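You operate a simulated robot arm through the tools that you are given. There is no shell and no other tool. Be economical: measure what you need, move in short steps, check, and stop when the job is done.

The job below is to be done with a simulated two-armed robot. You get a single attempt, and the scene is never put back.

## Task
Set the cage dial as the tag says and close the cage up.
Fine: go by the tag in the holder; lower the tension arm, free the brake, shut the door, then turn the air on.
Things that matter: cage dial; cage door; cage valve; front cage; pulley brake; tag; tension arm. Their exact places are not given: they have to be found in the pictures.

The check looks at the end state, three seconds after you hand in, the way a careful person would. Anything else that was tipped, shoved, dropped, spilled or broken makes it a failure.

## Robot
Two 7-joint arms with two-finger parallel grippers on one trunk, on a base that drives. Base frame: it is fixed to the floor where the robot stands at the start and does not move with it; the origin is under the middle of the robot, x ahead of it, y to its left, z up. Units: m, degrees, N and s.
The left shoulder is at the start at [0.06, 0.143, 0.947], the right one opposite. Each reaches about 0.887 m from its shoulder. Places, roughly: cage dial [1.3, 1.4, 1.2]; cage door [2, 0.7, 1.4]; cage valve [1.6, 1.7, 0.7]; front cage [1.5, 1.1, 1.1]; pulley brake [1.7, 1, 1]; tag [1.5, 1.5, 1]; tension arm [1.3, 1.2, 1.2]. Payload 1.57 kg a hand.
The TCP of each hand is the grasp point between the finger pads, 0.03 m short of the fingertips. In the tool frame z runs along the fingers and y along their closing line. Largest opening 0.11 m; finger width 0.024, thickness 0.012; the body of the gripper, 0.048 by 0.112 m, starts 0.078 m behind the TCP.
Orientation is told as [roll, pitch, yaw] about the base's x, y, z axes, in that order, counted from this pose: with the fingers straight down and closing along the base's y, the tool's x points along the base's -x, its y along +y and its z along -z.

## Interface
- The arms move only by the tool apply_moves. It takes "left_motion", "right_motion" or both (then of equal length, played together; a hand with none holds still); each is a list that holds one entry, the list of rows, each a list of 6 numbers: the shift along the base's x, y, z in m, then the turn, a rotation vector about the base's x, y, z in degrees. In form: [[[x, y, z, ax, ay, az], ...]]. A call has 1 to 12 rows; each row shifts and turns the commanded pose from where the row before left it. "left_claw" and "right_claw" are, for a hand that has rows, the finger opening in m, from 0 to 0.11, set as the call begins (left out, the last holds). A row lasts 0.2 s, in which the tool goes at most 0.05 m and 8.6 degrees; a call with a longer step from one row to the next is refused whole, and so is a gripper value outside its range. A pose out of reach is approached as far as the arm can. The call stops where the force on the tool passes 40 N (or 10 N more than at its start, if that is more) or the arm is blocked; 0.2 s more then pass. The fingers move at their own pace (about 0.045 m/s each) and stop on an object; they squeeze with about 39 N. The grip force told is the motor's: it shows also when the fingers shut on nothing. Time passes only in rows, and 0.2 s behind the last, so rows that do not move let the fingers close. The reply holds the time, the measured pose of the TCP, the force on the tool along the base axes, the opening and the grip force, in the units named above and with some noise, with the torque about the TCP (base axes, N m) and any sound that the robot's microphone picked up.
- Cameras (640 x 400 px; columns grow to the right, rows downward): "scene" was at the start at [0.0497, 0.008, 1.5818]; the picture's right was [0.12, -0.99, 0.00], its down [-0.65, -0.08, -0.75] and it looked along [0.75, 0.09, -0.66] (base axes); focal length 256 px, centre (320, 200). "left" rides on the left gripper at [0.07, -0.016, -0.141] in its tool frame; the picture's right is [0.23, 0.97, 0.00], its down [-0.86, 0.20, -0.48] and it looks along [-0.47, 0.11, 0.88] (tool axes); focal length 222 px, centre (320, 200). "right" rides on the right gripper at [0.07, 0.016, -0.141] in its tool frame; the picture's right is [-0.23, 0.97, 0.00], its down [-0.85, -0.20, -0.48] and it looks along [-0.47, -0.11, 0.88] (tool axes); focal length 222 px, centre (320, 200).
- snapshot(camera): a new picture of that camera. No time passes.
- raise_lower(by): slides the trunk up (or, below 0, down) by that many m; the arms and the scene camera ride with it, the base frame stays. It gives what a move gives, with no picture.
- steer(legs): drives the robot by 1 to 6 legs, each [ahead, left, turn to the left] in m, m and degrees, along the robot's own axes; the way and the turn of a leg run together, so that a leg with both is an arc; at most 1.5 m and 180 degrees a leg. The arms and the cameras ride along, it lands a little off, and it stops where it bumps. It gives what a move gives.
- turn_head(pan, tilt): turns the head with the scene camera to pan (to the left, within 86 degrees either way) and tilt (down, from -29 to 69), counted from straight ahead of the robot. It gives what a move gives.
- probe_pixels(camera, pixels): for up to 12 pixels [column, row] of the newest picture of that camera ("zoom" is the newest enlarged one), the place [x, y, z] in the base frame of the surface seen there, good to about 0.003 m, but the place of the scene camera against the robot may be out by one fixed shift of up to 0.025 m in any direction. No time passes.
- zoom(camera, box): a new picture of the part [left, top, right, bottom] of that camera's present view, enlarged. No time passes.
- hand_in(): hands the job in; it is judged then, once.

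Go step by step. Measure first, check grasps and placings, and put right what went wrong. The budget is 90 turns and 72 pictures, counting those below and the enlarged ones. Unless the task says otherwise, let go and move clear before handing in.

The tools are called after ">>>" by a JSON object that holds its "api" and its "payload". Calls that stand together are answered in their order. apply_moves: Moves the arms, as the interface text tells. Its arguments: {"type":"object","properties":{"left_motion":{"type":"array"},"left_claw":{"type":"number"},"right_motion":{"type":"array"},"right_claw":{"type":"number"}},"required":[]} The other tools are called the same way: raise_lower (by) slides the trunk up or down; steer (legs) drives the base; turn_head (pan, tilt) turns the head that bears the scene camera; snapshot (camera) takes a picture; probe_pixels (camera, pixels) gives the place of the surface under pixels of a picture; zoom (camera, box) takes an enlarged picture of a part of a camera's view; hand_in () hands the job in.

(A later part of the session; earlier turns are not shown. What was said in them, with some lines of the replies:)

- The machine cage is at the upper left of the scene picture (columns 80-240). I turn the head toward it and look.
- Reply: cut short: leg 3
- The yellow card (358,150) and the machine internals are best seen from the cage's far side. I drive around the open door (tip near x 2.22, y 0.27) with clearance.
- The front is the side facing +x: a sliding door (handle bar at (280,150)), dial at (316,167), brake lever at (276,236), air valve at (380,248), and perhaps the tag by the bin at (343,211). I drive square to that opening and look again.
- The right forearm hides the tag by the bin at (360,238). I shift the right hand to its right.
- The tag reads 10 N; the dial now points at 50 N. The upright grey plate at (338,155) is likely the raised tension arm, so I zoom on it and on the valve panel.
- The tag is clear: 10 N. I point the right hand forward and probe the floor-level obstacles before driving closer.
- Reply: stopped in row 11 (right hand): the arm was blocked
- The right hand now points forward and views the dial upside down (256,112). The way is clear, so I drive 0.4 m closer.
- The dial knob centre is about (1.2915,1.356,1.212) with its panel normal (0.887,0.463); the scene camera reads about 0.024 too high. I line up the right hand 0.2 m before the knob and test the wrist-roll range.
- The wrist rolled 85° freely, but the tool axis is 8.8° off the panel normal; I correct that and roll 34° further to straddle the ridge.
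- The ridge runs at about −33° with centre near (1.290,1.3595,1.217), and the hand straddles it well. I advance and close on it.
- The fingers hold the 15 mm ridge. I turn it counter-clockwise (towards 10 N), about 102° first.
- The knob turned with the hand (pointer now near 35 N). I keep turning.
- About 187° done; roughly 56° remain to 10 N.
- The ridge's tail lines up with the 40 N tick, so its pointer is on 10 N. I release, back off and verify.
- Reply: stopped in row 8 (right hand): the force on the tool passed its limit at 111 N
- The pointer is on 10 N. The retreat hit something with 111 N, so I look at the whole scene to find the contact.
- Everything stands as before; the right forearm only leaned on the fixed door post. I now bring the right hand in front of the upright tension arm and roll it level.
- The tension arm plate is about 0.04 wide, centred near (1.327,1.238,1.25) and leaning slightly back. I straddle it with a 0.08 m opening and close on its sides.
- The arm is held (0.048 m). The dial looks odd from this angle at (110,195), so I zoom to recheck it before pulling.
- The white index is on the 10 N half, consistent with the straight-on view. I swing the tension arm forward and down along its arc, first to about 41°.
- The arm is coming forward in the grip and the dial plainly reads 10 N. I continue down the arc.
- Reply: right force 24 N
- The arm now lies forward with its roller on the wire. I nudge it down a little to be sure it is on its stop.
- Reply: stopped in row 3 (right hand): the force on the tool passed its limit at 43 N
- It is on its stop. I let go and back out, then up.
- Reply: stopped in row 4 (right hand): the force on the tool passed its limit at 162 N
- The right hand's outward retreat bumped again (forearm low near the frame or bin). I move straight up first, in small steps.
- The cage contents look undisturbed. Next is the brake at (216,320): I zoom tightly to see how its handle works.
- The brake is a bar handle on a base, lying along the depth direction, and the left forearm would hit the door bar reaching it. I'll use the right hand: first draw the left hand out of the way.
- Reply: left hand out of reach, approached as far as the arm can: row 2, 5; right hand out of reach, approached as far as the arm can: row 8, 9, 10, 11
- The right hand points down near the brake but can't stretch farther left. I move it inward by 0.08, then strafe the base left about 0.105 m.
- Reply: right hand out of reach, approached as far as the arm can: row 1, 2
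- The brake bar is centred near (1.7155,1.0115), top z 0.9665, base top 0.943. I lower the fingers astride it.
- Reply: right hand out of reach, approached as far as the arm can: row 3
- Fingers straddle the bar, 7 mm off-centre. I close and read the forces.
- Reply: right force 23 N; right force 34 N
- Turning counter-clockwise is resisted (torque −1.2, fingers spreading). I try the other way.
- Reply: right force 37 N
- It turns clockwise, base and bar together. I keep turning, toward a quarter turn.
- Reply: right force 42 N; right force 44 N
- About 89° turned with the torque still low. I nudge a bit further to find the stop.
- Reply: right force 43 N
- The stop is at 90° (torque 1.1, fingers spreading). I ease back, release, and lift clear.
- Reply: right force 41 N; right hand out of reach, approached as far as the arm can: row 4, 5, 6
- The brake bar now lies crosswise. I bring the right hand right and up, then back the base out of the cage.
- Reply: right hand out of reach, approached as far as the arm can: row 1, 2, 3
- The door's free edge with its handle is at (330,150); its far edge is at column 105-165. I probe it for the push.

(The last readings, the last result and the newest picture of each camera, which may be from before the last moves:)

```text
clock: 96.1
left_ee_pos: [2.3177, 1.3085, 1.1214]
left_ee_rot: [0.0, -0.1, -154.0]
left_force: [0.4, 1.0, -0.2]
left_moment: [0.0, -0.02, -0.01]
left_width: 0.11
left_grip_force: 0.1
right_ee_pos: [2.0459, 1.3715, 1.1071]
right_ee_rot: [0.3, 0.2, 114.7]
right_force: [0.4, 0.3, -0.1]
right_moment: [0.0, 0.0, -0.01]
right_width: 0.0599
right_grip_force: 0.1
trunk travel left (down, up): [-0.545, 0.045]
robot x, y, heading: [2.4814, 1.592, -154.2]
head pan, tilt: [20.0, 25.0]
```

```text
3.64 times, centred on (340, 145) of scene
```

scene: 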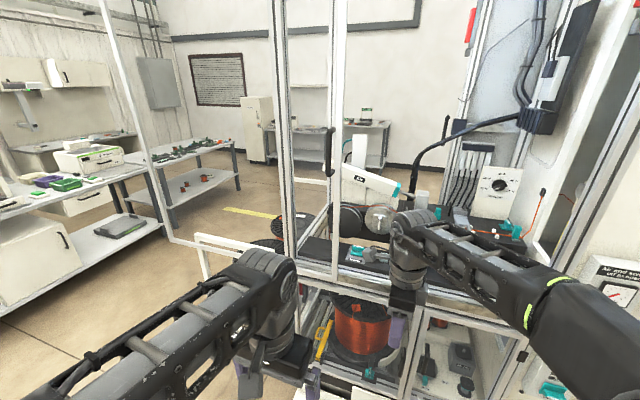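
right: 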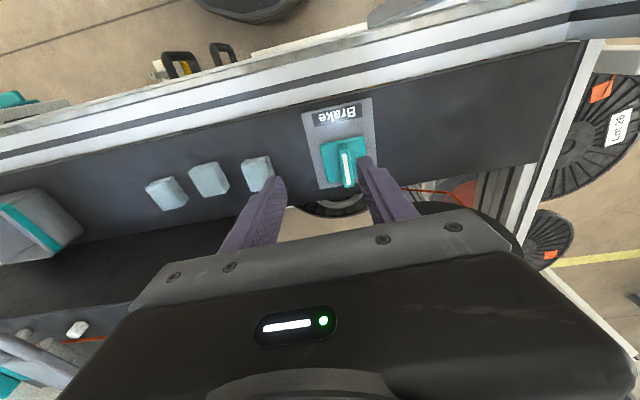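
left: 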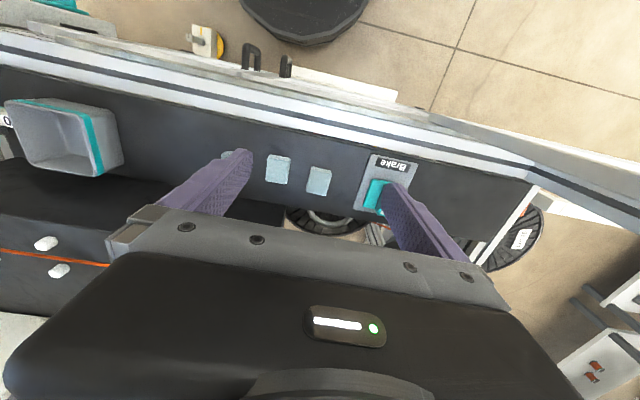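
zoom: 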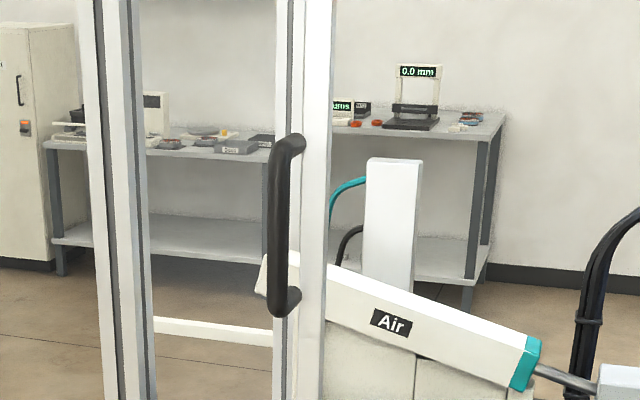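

The handle is a vertical bar at about n 2.177, w 0.027, z 1.34-1.46. I turn the left hand forward and bring it in front of the handle.

>>> {"api": "apply_moves", "payload": {"left_motion": [[[-0.017, -0.0145, 0.0225, -3.47, 6.65, 0.14], [-0.017, -0.0145, 0.0225, -3.47, 6.65, 0.14], [-0.017, -0.0145, 0.0225, -3.47, 6.65, 0.14], [-0.017, -0.0145, 0.0225, -3.47, 6.65, 0.14], [-0.017, -0.0145, 0.0225, -3.47, 6.65, 0.14], [-0.017, -0.0145, 0.0225, -3.47, 6.65, 0.14], [-0.017, -0.0145, 0.0225, -3.47, 6.65, 0.14], [-0.017, -0.0145, 0.0225, -3.47, 6.65, 0.14], [-0.017, -0.0145, 0.0225, -3.47, 6.65, 0.14], [-0.017, -0.0145, 0.0225, -3.47, 6.65, 0.14], [-0.017, -0.0145, 0.0225, -3.47, 6.65, 0.14], [-0.017, -0.0145, 0.0225, -3.47, 6.65, 0.14]]]}}

```text
clock: 98.7
left_ee_pos: [2.1124, 1.1325, 1.3904]
left_ee_rot: [107.1, -89.6, 101.6]
left_force: [-0.4, 0.0, -0.3]
left_moment: [-0.02, 0.01, -0.03]
left_width: 0.1098
left_grip_force: 0.0
right_ee_pos: [2.0446, 1.3713, 1.1056]
right_ee_rot: [0.3, 0.2, 114.7]
right_force: [0.5, 0.6, -0.3]
right_moment: [0.06, -0.02, -0.02]
right_width: 0.06
right_grip_force: 0.1
trunk travel left (down, up): [-0.545, 0.045]
robot x, y, heading: [2.4819, 1.5919, -153.8]
head pan, tilt: [20.0, 25.0]
```

The left hand faces the handle. I drive 0.1 m ahead, then check the hand camera.

>>> {"api": "steer", "payload": {"legs": [[0.1, 0, 0]]}}

>>> {"api": "snapshot", "payload": {"camera": "left"}}

```text
clock: 99.9
left_ee_pos: [2.0215, 1.0882, 1.3897]
left_ee_rot: [92.8, -89.5, 115.8]
left_force: [-1.2, -0.3, -0.9]
left_moment: [-0.04, 0.0, 0.0]
left_width: 0.1098
left_grip_force: 0.1
right_ee_pos: [1.9548, 1.3255, 1.1055]
right_ee_rot: [0.3, 0.2, 114.7]
right_force: [-0.3, -0.5, -0.1]
right_moment: [0.05, -0.07, 0.0]
right_width: 0.06
right_grip_force: 0.1
trunk travel left (down, up): [-0.545, 0.045]
robot x, y, heading: [2.394, 1.5515, -153.7]
head pan, tilt: [20.0, 25.0]
```

```text
8 pictures are left
```

left: 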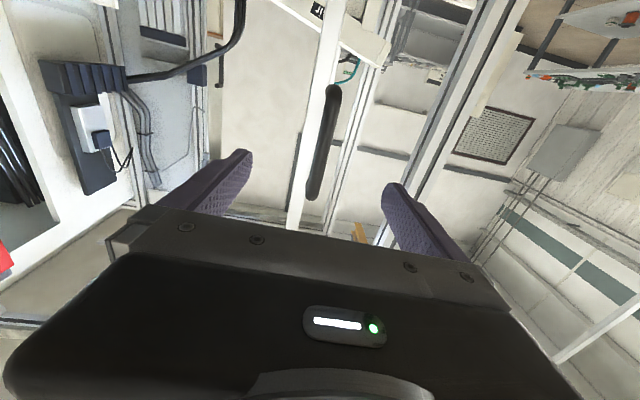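

>>> {"api": "probe_pixels", "payload": {"camera": "left", "pixels": [[333, 95], [325, 140], [316, 190], [302, 180], [320, 80], [328, 60]]}}

```text
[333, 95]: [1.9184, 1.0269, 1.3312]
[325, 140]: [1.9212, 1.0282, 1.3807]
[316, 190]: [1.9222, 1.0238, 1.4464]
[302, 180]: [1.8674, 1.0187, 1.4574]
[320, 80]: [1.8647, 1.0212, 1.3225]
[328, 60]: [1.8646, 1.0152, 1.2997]
```

>>> {"api": "apply_moves", "payload": {"left_motion": [[[-0.0345, -0.0203, 0, 0, 0, 0], [-0.0345, -0.0203, 0, 0, 0, 0], [-0.0346, -0.0203, 0, 0, 0, 0]]]}}

>>> {"api": "apply_moves", "payload": {"left_motion": [[[0, 0, 0, 0, 0, 0], [0, 0, 0, 0, 0, 0], [0, 0, 0, 0, 0, 0], [0, 0, 0, 0, 0, 0], [0, 0, 0, 0, 0, 0], [0, 0, 0, 0, 0, 0]]], "left_claw": 0}}

```text
clock: 100.7
left_ee_pos: [1.9182, 1.0261, 1.3896]
left_ee_rot: [99.7, -89.5, 108.9]
left_force: [0.1, 0.1, -1.0]
left_moment: [0.04, 0.0, 0.02]
left_width: 0.1098
left_grip_force: 0.1
right_ee_pos: [1.9542, 1.3245, 1.1056]
right_ee_rot: [0.3, 0.3, 114.7]
right_force: [0.0, -0.7, -0.3]
right_moment: [-0.01, -0.03, 0.0]
right_width: 0.0603
right_grip_force: 0.1
trunk travel left (down, up): [-0.545, 0.045]
robot x, y, heading: [2.3906, 1.5515, -153.8]
head pan, tilt: [20.0, 25.0]
```

```text
clock: 102.1
left_ee_pos: [1.9192, 1.0291, 1.3897]
left_ee_rot: [101.5, -89.6, 107.0]
left_force: [-0.4, 2.4, -0.1]
left_moment: [0.36, 0.09, -0.12]
left_width: 0.0181
left_grip_force: 19.1
right_ee_pos: [1.9539, 1.3273, 1.1063]
right_ee_rot: [0.3, 0.2, 114.7]
right_force: [-0.5, -0.2, -0.3]
right_moment: [0.02, -0.01, -0.02]
right_width: 0.0599
right_grip_force: 0.1
trunk travel left (down, up): [-0.545, 0.045]
robot x, y, heading: [2.3883, 1.5505, -154.1]
head pan, tilt: [20.0, 25.0]
```

Handle gripped (0.018 m). I test-slide it a little to the right with the arm while easing the right hand away from the machine.

>>> {"api": "apply_moves", "payload": {"left_motion": [[[-0.0135, 0.0268, 0, 0, 0, 0], [-0.0135, 0.0268, 0, 0, 0, 0], [-0.0135, 0.0268, 0, 0, 0, 0]]], "right_motion": [[[0.01, 0.045, 0, 0, 0, 0], [0.01, 0.045, 0, 0, 0, 0], [0.01, 0.045, 0, 0, 0, 0]]]}}

```text
clock: 102.9
left_ee_pos: [1.8776, 1.1133, 1.3914]
left_ee_rot: [92.5, -89.5, 116.2]
left_force: [-0.3, 3.8, -2.4]
left_moment: [0.54, 0.61, 0.23]
left_width: 0.0178
left_grip_force: 32.8
right_ee_pos: [1.9844, 1.4644, 1.106]
right_ee_rot: [0.3, 0.3, 114.7]
right_force: [-0.5, 0.0, 0.2]
right_moment: [-0.02, -0.01, 0.03]
right_width: 0.06
right_grip_force: 0.0
trunk travel left (down, up): [-0.545, 0.045]
robot x, y, heading: [2.3908, 1.5471, -153.9]
head pan, tilt: [20.0, 25.0]
```

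It slides freely. I strafe the base right with the handle held.

>>> {"api": "steer", "payload": {"legs": [[0, -0.3, 0]]}}

```text
clock: 104.9
left_ee_pos: [1.7451, 1.3754, 1.3913]
left_ee_rot: [100.8, -89.5, 107.6]
left_force: [-18.0, -9.9, 11.5]
left_moment: [0.79, 0.09, -0.09]
left_width: 0.0176
left_grip_force: 32.4
right_ee_pos: [1.8523, 1.7304, 1.1062]
right_ee_rot: [0.2, 0.3, 114.6]
right_force: [0.7, -0.1, 0.0]
right_moment: [0.02, 0.01, 0.0]
right_width: 0.0602
right_grip_force: 0.0
trunk travel left (down, up): [-0.545, 0.045]
robot x, y, heading: [2.2558, 1.8152, -154.2]
head pan, tilt: [20.0, 25.0]
```

>>> {"api": "apply_moves", "payload": {"left_motion": [[[-0.006, -0.0032, 0, 0, 0, 0]]]}}

>>> {"api": "steer", "payload": {"legs": [[0, -0.18, 0]]}}

>>> {"api": "snapshot", "payload": {"camera": "scene"}}

```text
clock: 105.3
left_ee_pos: [1.7437, 1.3765, 1.3903]
left_ee_rot: [87.3, -89.7, 121.1]
left_force: [19.8, 12.6, -14.0]
left_moment: [0.42, 0.46, -0.01]
left_width: 0.0179
left_grip_force: 32.6
right_ee_pos: [1.8581, 1.7323, 1.1061]
right_ee_rot: [0.5, 0.2, 114.5]
right_force: [0.5, -1.4, 0.3]
right_moment: [0.0, 0.01, 0.01]
right_width: 0.06
right_grip_force: 0.1
trunk travel left (down, up): [-0.545, 0.045]
robot x, y, heading: [2.2598, 1.8149, -153.9]
head pan, tilt: [20.0, 25.0]
```

```text
clock: 106.8
left_ee_pos: [1.6657, 1.5337, 1.3913]
left_ee_rot: [100.0, -89.6, 108.8]
left_force: [12.2, 3.7, -17.9]
left_moment: [0.56, 0.16, 0.1]
left_width: 0.0177
left_grip_force: 32.6
right_ee_pos: [1.7769, 1.8922, 1.1063]
right_ee_rot: [0.4, 0.1, 114.6]
right_force: [0.1, -0.3, 0.0]
right_moment: [-0.03, -0.01, -0.01]
right_width: 0.0599
right_grip_force: 0.0
trunk travel left (down, up): [-0.545, 0.045]
robot x, y, heading: [2.1844, 1.9745, -154.2]
head pan, tilt: [20.0, 25.0]
```

```text
7 pictures are left
```

scene: 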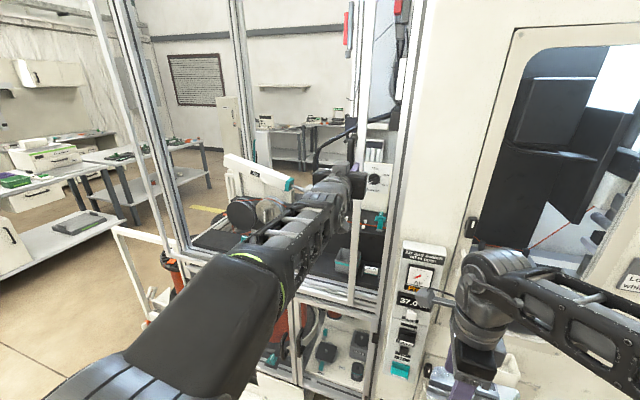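

The door edge (column 355) is about 0.1 m from the post (column 390). I push on with the arm until it stops.

>>> {"api": "apply_moves", "payload": {"left_motion": [[[-0.009, 0.0178, 0, 0, 0, 0], [-0.009, 0.0178, 0, 0, 0, 0], [-0.009, 0.0178, 0, 0, 0, 0], [-0.009, 0.0178, 0, 0, 0, 0], [-0.009, 0.0178, 0, 0, 0, 0], [-0.009, 0.0178, 0, 0, 0, 0], [-0.009, 0.0178, 0, 0, 0, 0]]]}}

```text
clock: 108.3
left_ee_pos: [1.6213, 1.6191, 1.3912]
left_ee_rot: [39.6, -89.8, 171.2]
left_force: [17.2, -13.5, 1.5]
left_moment: [0.14, 0.18, 0.36]
left_width: 0.0178
left_grip_force: 32.2
right_ee_pos: [1.7791, 1.891, 1.1059]
right_ee_rot: [0.4, 0.2, 114.9]
right_force: [-0.3, 1.2, 0.2]
right_moment: [-0.07, -0.04, 0.01]
right_width: 0.0601
right_grip_force: 0.1
trunk travel left (down, up): [-0.545, 0.045]
robot x, y, heading: [2.1822, 1.9807, -153.8]
head pan, tilt: [20.0, 25.0]
stopped in row 7 (left hand): the force on the tool passed its limit at 48 N (the readings are from after the stop); the commanded pose is now the measured one
```

It stopped after 0.096 m more, likely shut. I release the handle, back off along the normal, and look.

>>> {"api": "apply_moves", "payload": {"left_motion": [[[0, 0, 0, 0, 0, 0], [0, 0, 0, 0, 0, 0], [0, 0, 0, 0, 0, 0], [0.03, 0.0157, 0, 0, 0, 0], [0.03, 0.0157, 0, 0, 0, 0], [0.04, 0.0157, 0, 0, 0, 0], [0.04, -0.01, 0, 0, 0, 0]]], "left_claw": 0.09}}

>>> {"api": "snapshot", "payload": {"camera": "scene"}}

>>> {"api": "probe_pixels", "payload": {"camera": "scene", "pixels": [[410, 285], [400, 370], [395, 368], [405, 374], [410, 330], [408, 350]]}}

```text
clock: 109.7
left_ee_pos: [1.7332, 1.5446, 1.3475]
left_ee_rot: [-4.8, -84.6, -132.7]
left_force: [1.4, 0.0, -0.4]
left_moment: [0.0, 0.03, 0.01]
left_width: 0.09
left_grip_force: 0.0
right_ee_pos: [1.7783, 1.89, 1.1066]
right_ee_rot: [0.4, 0.1, 114.9]
right_force: [0.0, -1.0, -0.1]
right_moment: [0.0, 0.03, -0.01]
right_width: 0.06
right_grip_force: 0.1
trunk travel left (down, up): [-0.545, 0.045]
robot x, y, heading: [2.1837, 1.9732, -153.9]
head pan, tilt: [20.0, 25.0]
stopped in row 7 (left hand): the arm was blocked; the commanded pose is now the measured one
```

```text
6 pictures are left
```

scene: 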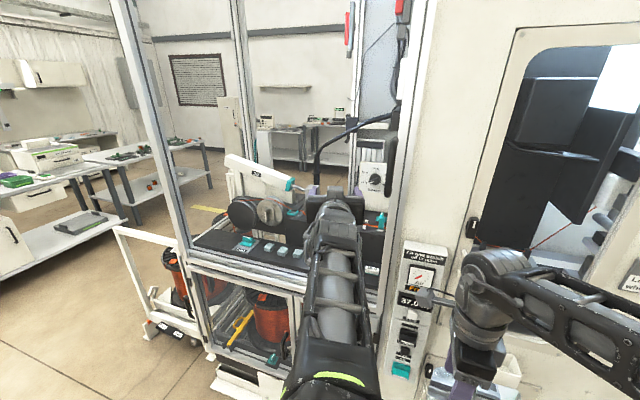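

```text
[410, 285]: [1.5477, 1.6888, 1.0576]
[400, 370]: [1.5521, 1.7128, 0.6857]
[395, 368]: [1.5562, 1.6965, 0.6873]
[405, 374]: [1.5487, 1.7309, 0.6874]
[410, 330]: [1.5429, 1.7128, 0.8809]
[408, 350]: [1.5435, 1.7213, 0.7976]
```

The door bar now meets the post, so the door is shut. Next the air valve at (400,370): I back off, lower the trunk, and aim the right hand with its fingers closing vertically.

>>> {"api": "steer", "payload": {"legs": [[-0.2, 0, 0]]}}

>>> {"api": "raise_lower", "payload": {"by": -0.3}}

>>> {"api": "apply_moves", "payload": {"right_motion": [[[-0.0166, -0.0133, -0.0114, -3.47, 6.65, 0.24], [-0.0166, -0.0133, -0.0114, -3.47, 6.65, 0.24], [-0.0166, -0.0133, -0.0114, -3.47, 6.65, 0.24], [-0.0166, -0.0133, -0.0114, -3.47, 6.65, 0.24], [-0.0166, -0.0133, -0.0114, -3.47, 6.65, 0.24], [-0.0166, -0.0133, -0.0114, -3.47, 6.65, 0.24], [-0.0166, -0.0133, -0.0114, -3.47, 6.65, 0.24], [-0.0166, -0.0133, -0.0114, -3.47, 6.65, 0.24], [-0.0166, -0.0133, -0.0114, -3.47, 6.65, 0.24], [-0.0166, -0.0133, -0.0114, -3.47, 6.65, 0.24], [-0.0166, -0.0133, -0.0114, -3.47, 6.65, 0.24], [-0.0166, -0.0133, -0.0114, -3.47, 6.65, 0.24]]]}}

>>> {"api": "snapshot", "payload": {"camera": "right"}}

```text
clock: 111.3
left_ee_pos: [1.9128, 1.6351, 1.3477]
left_ee_rot: [-4.9, -84.8, -132.4]
left_force: [0.6, 0.7, -0.3]
left_moment: [-0.02, 0.02, 0.0]
left_width: 0.0902
left_grip_force: 0.1
right_ee_pos: [1.9586, 1.9773, 1.1054]
right_ee_rot: [0.4, 0.2, 114.7]
right_force: [0.7, -0.9, 0.0]
right_moment: [0.03, 0.07, 0.02]
right_width: 0.0598
right_grip_force: 0.0
trunk travel left (down, up): [-0.545, 0.045]
robot x, y, heading: [2.3666, 2.0657, -153.9]
head pan, tilt: [20.0, 25.0]
```

```text
clock: 114.3
left_ee_pos: [1.912, 1.6334, 1.0487]
left_ee_rot: [-4.9, -84.6, -132.7]
left_force: [0.4, 0.3, 0.2]
left_moment: [0.02, -0.02, 0.01]
left_width: 0.0897
left_grip_force: 0.0
right_ee_pos: [1.9575, 1.9769, 0.8062]
right_ee_rot: [0.3, 0.3, 114.8]
right_force: [0.6, -0.7, -0.4]
right_moment: [0.01, 0.04, -0.01]
right_width: 0.0604
right_grip_force: 0.0
trunk travel left (down, up): [-0.245, 0.345]
robot x, y, heading: [2.3624, 2.0665, -154.2]
head pan, tilt: [20.0, 25.0]
```

```text
clock: 116.9
left_ee_pos: [1.9128, 1.6328, 1.0465]
left_ee_rot: [-4.7, -84.7, -132.8]
left_force: [0.1, -0.4, 0.4]
left_moment: [0.0, 0.0, 0.0]
left_width: 0.09
left_grip_force: 0.1
right_ee_pos: [1.7581, 1.8179, 0.6695]
right_ee_rot: [90.5, 1.1, 119.6]
right_force: [0.4, 0.8, -0.3]
right_moment: [0.02, -0.04, 0.0]
right_width: 0.0602
right_grip_force: 0.1
trunk travel left (down, up): [-0.245, 0.345]
robot x, y, heading: [2.3677, 2.0656, -154.0]
head pan, tilt: [20.0, 25.0]
```

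```text
5 pictures are left
```

right: 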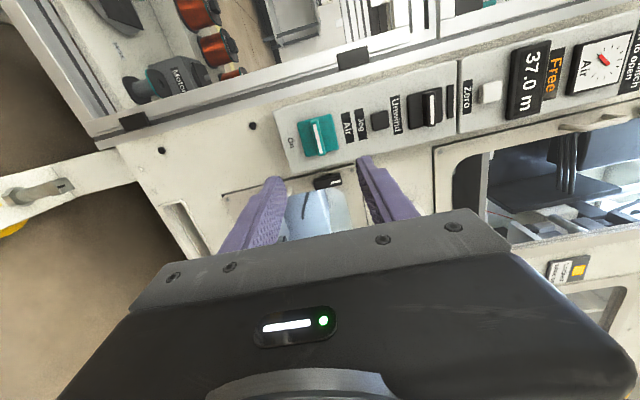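

The valve at (316,135) has an "On" mark just below it. I zoom and probe it.

>>> {"api": "zoom", "payload": {"camera": "right", "box": [270, 80, 450, 200]}}

>>> {"api": "probe_pixels", "payload": {"camera": "right", "pixels": [[317, 133], [314, 125], [320, 145], [305, 138], [328, 132], [323, 152], [290, 140], [345, 150]]}}

```text
3.33 times, centred on (360, 140) of right
```

zoom: 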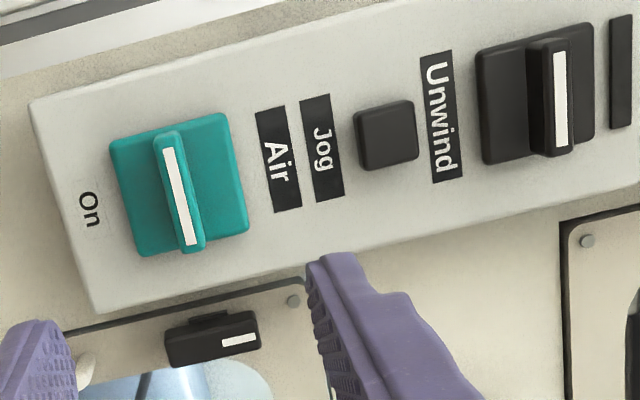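

```text
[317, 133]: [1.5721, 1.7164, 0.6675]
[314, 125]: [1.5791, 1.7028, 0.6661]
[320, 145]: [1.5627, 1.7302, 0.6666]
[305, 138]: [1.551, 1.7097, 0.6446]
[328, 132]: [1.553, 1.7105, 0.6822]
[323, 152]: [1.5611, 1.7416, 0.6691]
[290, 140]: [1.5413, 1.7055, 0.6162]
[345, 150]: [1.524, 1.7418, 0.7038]
```

The pointer end looks to be at 3 o'clock with "On" at 6, so a clockwise quarter turn is likely. I roll the wrist half a turn to have range for that.

>>> {"api": "apply_moves", "payload": {"right_motion": [[[0, 0, 0, 7.6, 3.96, 0], [0, 0, 0, 7.6, 3.96, 0], [0, 0, 0, 7.6, 3.96, 0], [0, 0, 0, 7.6, 3.96, 0], [0, 0, 0, 7.6, 3.96, 0], [0, 0, 0, 7.6, 3.96, 0], [0, 0, 0, 7.6, 3.96, 0], [0, 0, 0, 7.6, 3.96, 0], [0, 0, 0, 7.6, 3.96, 0], [0, 0, 0, 7.6, 3.96, 0], [0, 0, 0, 7.6, 3.96, 0]]]}}

>>> {"api": "apply_moves", "payload": {"right_motion": [[[0, 0, 0, 7.6, 3.96, 0], [0, 0, 0, 7.6, 3.96, 0], [0, 0, 0, 7.6, 3.96, 0], [0, 0, 0, 7.6, 3.96, 0], [0, 0, 0, 7.6, 3.96, 0], [0, 0, 0, 7.6, 3.96, 0], [0, 0, 0, 7.6, 3.96, 0], [0, 0, 0, 7.6, 3.96, 0], [0, 0, 0, 7.6, 3.96, 0], [0, 0, 0, 7.6, 3.96, 0]]]}}

```text
clock: 119.3
left_ee_pos: [1.9124, 1.6344, 1.0464]
left_ee_rot: [-4.7, -84.6, -132.8]
left_force: [0.2, -0.6, 0.3]
left_moment: [0.0, -0.02, -0.02]
left_width: 0.0899
left_grip_force: 0.0
right_ee_pos: [1.7575, 1.8182, 0.6687]
right_ee_rot: [-59.5, -85.9, -92.7]
right_force: [-0.1, 0.0, 0.3]
right_moment: [0.01, 0.0, -0.01]
right_width: 0.0599
right_grip_force: 0.0
trunk travel left (down, up): [-0.245, 0.345]
robot x, y, heading: [2.3608, 2.0665, -153.8]
head pan, tilt: [20.0, 25.0]
```

```text
clock: 121.5
left_ee_pos: [1.9103, 1.6336, 1.0476]
left_ee_rot: [-4.8, -84.6, -132.7]
left_force: [-0.2, -0.6, 0.0]
left_moment: [0.01, -0.02, 0.0]
left_width: 0.09
left_grip_force: 0.0
right_ee_pos: [1.7585, 1.8179, 0.6703]
right_ee_rot: [-89.7, -0.9, -64.5]
right_force: [1.5, 0.0, -0.2]
right_moment: [0.02, -0.03, -0.01]
right_width: 0.06
right_grip_force: 0.0
trunk travel left (down, up): [-0.245, 0.345]
robot x, y, heading: [2.3618, 2.0668, -154.1]
head pan, tilt: [20.0, 25.0]
```

>>> {"api": "apply_moves", "payload": {"right_motion": [[[-0.0352, -0.0185, -0.0007, 0, 0, 0.4], [-0.0352, -0.0185, -0.0007, 0, 0, 0.4], [-0.0352, -0.0185, -0.0007, 0, 0, 0.4], [-0.0352, -0.0185, -0.0007, 0, 0, 0.4], [-0.0352, -0.0185, -0.0007, 0, 0, 0.4]]]}}

>>> {"api": "apply_moves", "payload": {"right_motion": [[[0, 0, 0, 0, 0, 0], [0, 0, 0, 0, 0, 0], [0, 0, 0, 0, 0, 0], [0, 0, 0, 0, 0, 0]]], "right_claw": 0}}

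>>> {"api": "apply_moves", "payload": {"right_motion": [[[0, 0, 0, -6.2, -3.24, 0], [0, 0, 0, -6.2, -3.24, 0]]]}}

```text
clock: 122.7
left_ee_pos: [1.9124, 1.6332, 1.0472]
left_ee_rot: [-4.7, -84.6, -132.7]
left_force: [-0.2, 0.1, -1.0]
left_moment: [0.0, 0.03, -0.02]
left_width: 0.0898
left_grip_force: 0.0
right_ee_pos: [1.5827, 1.7264, 0.6654]
right_ee_rot: [-89.6, -1.0, -62.5]
right_force: [0.5, -0.6, 0.2]
right_moment: [0.03, -0.04, 0.01]
right_width: 0.06
right_grip_force: 0.0
trunk travel left (down, up): [-0.245, 0.345]
robot x, y, heading: [2.3618, 2.0606, -154.0]
head pan, tilt: [20.0, 25.0]
```

```text
clock: 123.7
left_ee_pos: [1.9118, 1.633, 1.0468]
left_ee_rot: [-4.7, -84.7, -132.8]
left_force: [0.0, 0.2, -0.7]
left_moment: [0.01, 0.01, 0.03]
left_width: 0.0902
left_grip_force: 0.0
right_ee_pos: [1.5831, 1.7269, 0.6645]
right_ee_rot: [-89.6, -0.9, -62.4]
right_force: [-1.5, -0.1, -0.5]
right_moment: [-0.18, 0.34, -0.04]
right_width: 0.0128
right_grip_force: 24.8
trunk travel left (down, up): [-0.245, 0.345]
robot x, y, heading: [2.3655, 2.0651, -154.1]
head pan, tilt: [20.0, 25.0]
```

```text
clock: 124.3
left_ee_pos: [1.9123, 1.6337, 1.048]
left_ee_rot: [-4.7, -84.6, -132.8]
left_force: [0.4, -0.4, -0.6]
left_moment: [0.01, 0.0, 0.01]
left_width: 0.09
left_grip_force: 0.0
right_ee_pos: [1.5823, 1.7262, 0.6663]
right_ee_rot: [-89.7, -15.1, -62.5]
right_force: [1.7, 2.5, 0.2]
right_moment: [-0.27, 0.57, 0.16]
right_width: 0.0131
right_grip_force: 30.2
trunk travel left (down, up): [-0.245, 0.345]
robot x, y, heading: [2.3605, 2.0641, -154.0]
head pan, tilt: [20.0, 25.0]
```

The handle turns clockwise freely (no torque about its axis, width steady). I complete the quarter turn.

>>> {"api": "apply_moves", "payload": {"right_motion": [[[0, 0, 0, -7.54, -3.94, 0], [0, 0, 0, -7.54, -3.94, 0], [0, 0, 0, -7.54, -3.94, 0], [0, 0, 0, -7.54, -3.94, 0], [0, 0, 0, -7.54, -3.94, 0], [0, 0, 0, -7.54, -3.94, 0], [0, 0, 0, -7.54, -3.94, 0], [0, 0, 0, -7.54, -3.94, 0], [0, 0, 0, -7.54, -3.94, 0]]]}}

>>> {"api": "apply_moves", "payload": {"right_motion": [[[0, 0, 0, -3.5, -1.8, 0], [0, 0, 0, -3.5, -1.8, 0]]]}}

```text
clock: 126.3
left_ee_pos: [1.9117, 1.6349, 1.048]
left_ee_rot: [-4.4, -84.7, -133.1]
left_force: [-0.6, 0.3, -0.5]
left_moment: [-0.01, 0.02, -0.01]
left_width: 0.09
left_grip_force: 0.1
right_ee_pos: [1.5807, 1.7297, 0.6685]
right_ee_rot: [97.5, -88.4, 110.3]
right_force: [-6.7, 18.2, 11.9]
right_moment: [0.64, 0.69, -0.93]
right_width: 0.0134
right_grip_force: 30.1
trunk travel left (down, up): [-0.245, 0.345]
robot x, y, heading: [2.3654, 2.0647, -153.8]
head pan, tilt: [20.0, 25.0]
```

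```text
clock: 126.9
left_ee_pos: [1.9122, 1.6364, 1.049]
left_ee_rot: [-4.3, -84.7, -133.3]
left_force: [-0.8, 0.4, -0.1]
left_moment: [0.02, 0.0, 0.01]
left_width: 0.0901
left_grip_force: 0.0
right_ee_pos: [1.5806, 1.729, 0.6666]
right_ee_rot: [91.4, -80.6, 116.3]
right_force: [-9.4, 21.5, 10.4]
right_moment: [0.81, 0.81, -1.12]
right_width: 0.0169
right_grip_force: 31.9
trunk travel left (down, up): [-0.245, 0.345]
robot x, y, heading: [2.3633, 2.0639, -153.9]
head pan, tilt: [20.0, 25.0]
```

The stop is reached (torque up to about 1.1, fingers spreading). I ease back, release, retreat and look.

>>> {"api": "apply_moves", "payload": {"right_motion": [[[0, 0, 0, 6.5, 3.4, 0], [0, 0, 0, 0, 0, 0]]]}}

>>> {"api": "apply_moves", "payload": {"right_motion": [[[0, 0, 0, 0, 0, 0], [0, 0, 0, 0, 0, 0], [0, 0, 0, 0, 0, 0], [0.03, 0.0157, 0, 0, 0, 0], [0.03, 0.0157, 0, 0, 0, 0], [0.03, 0.0157, 0, 0, 0, 0], [0.03, 0.0157, 0, 0, 0, 0]]], "right_claw": 0.06}}

>>> {"api": "steer", "payload": {"legs": [[-0.35, 0, 0]]}}

>>> {"api": "snapshot", "payload": {"camera": "scene"}}

```text
clock: 127.5
left_ee_pos: [1.9115, 1.6347, 1.0477]
left_ee_rot: [-4.1, -84.6, -133.4]
left_force: [-0.4, 0.6, -0.2]
left_moment: [-0.03, -0.01, 0.0]
left_width: 0.0901
left_grip_force: 0.1
right_ee_pos: [1.581, 1.7284, 0.6672]
right_ee_rot: [93.2, -88.0, 114.6]
right_force: [-13.4, 21.6, 8.6]
right_moment: [0.62, 0.37, -1.06]
right_width: 0.0136
right_grip_force: 30.2
trunk travel left (down, up): [-0.245, 0.345]
robot x, y, heading: [2.364, 2.0683, -153.9]
head pan, tilt: [20.0, 25.0]
```

```text
clock: 129.1
left_ee_pos: [1.9118, 1.633, 1.0471]
left_ee_rot: [-4.8, -84.6, -132.6]
left_force: [0.4, -0.6, -0.3]
left_moment: [0.01, 0.0, 0.02]
left_width: 0.0899
left_grip_force: 0.0
right_ee_pos: [1.7017, 1.7906, 0.6672]
right_ee_rot: [90.3, -88.0, 117.6]
right_force: [-0.7, -0.4, 0.1]
right_moment: [-0.01, 0.02, 0.01]
right_width: 0.0598
right_grip_force: 0.1
trunk travel left (down, up): [-0.245, 0.345]
robot x, y, heading: [2.3633, 2.0669, -153.9]
head pan, tilt: [20.0, 25.0]
```

```text
clock: 131.4
left_ee_pos: [2.2273, 1.788, 1.0477]
left_ee_rot: [-4.7, -84.6, -132.8]
left_force: [-0.6, 0.1, 0.5]
left_moment: [-0.03, 0.05, -0.01]
left_width: 0.0898
left_grip_force: 0.1
right_ee_pos: [2.0155, 1.9445, 0.6671]
right_ee_rot: [89.1, -88.1, 118.9]
right_force: [0.6, 0.3, -0.2]
right_moment: [0.0, -0.01, -0.01]
right_width: 0.0601
right_grip_force: 0.1
trunk travel left (down, up): [-0.245, 0.345]
robot x, y, heading: [2.6833, 2.2188, -154.0]
head pan, tilt: [20.0, 25.0]
```

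```text
3 pictures are left
```

scene: 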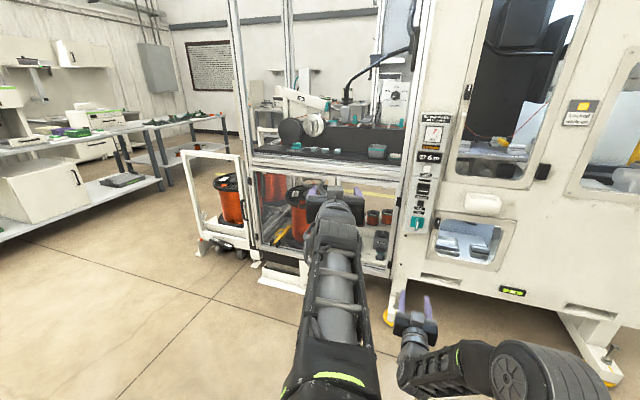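

The display below the gauge changed; I zoom on the panel and on the cage interior to confirm everything.

>>> {"api": "zoom", "payload": {"camera": "scene", "box": [370, 100, 480, 240]}}

>>> {"api": "zoom", "payload": {"camera": "scene", "box": [230, 50, 440, 180]}}

```text
2.86 times, centred on (425, 170) of scene
```

zoom: 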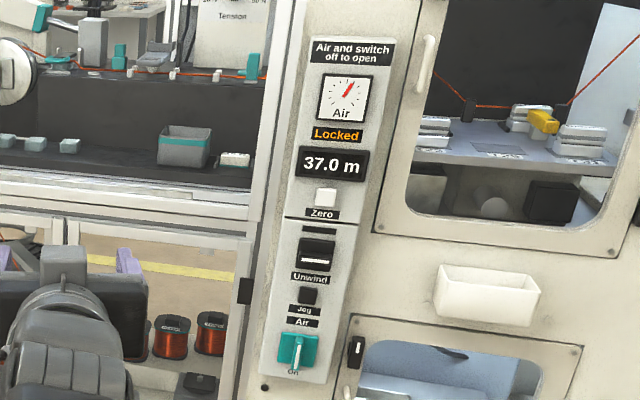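

```text
3.05 times, centred on (335, 115) of scene
```

zoom: 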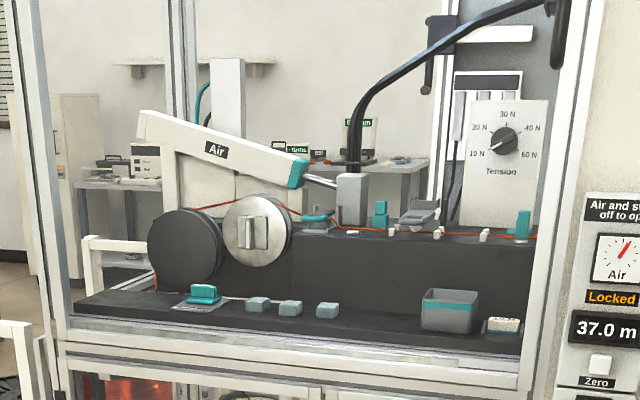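

The display now reads "Locked", the gauge shows air, and the valve bar points at "On". The dial is at 10 N, the tension arm is down, the brake lever is turned crosswise and the door is shut. Both hands are clear, so I hand in.

>>> {"api": "hand_in", "payload": {}}

```text
The job is handed in.
```

I set the cage dial to 10 N as the tag says, lowered the tension arm, turned the brake lever, shut the door and turned the air on. The display then read "Locked".

- **Brake:** the lever has no position marks. I turned it clockwise a quarter turn to its stop and took that as free.
- **Bumps:** the right arm hit something firmly twice while backing out of the cage, at 111 N and 162 N. The first was most likely the fixed door post; I couldn't tell what the second was. The base also touched something lightly early on, probably the spool cart. Nothing looked moved in the later pictures, though I did not check the cart's position.
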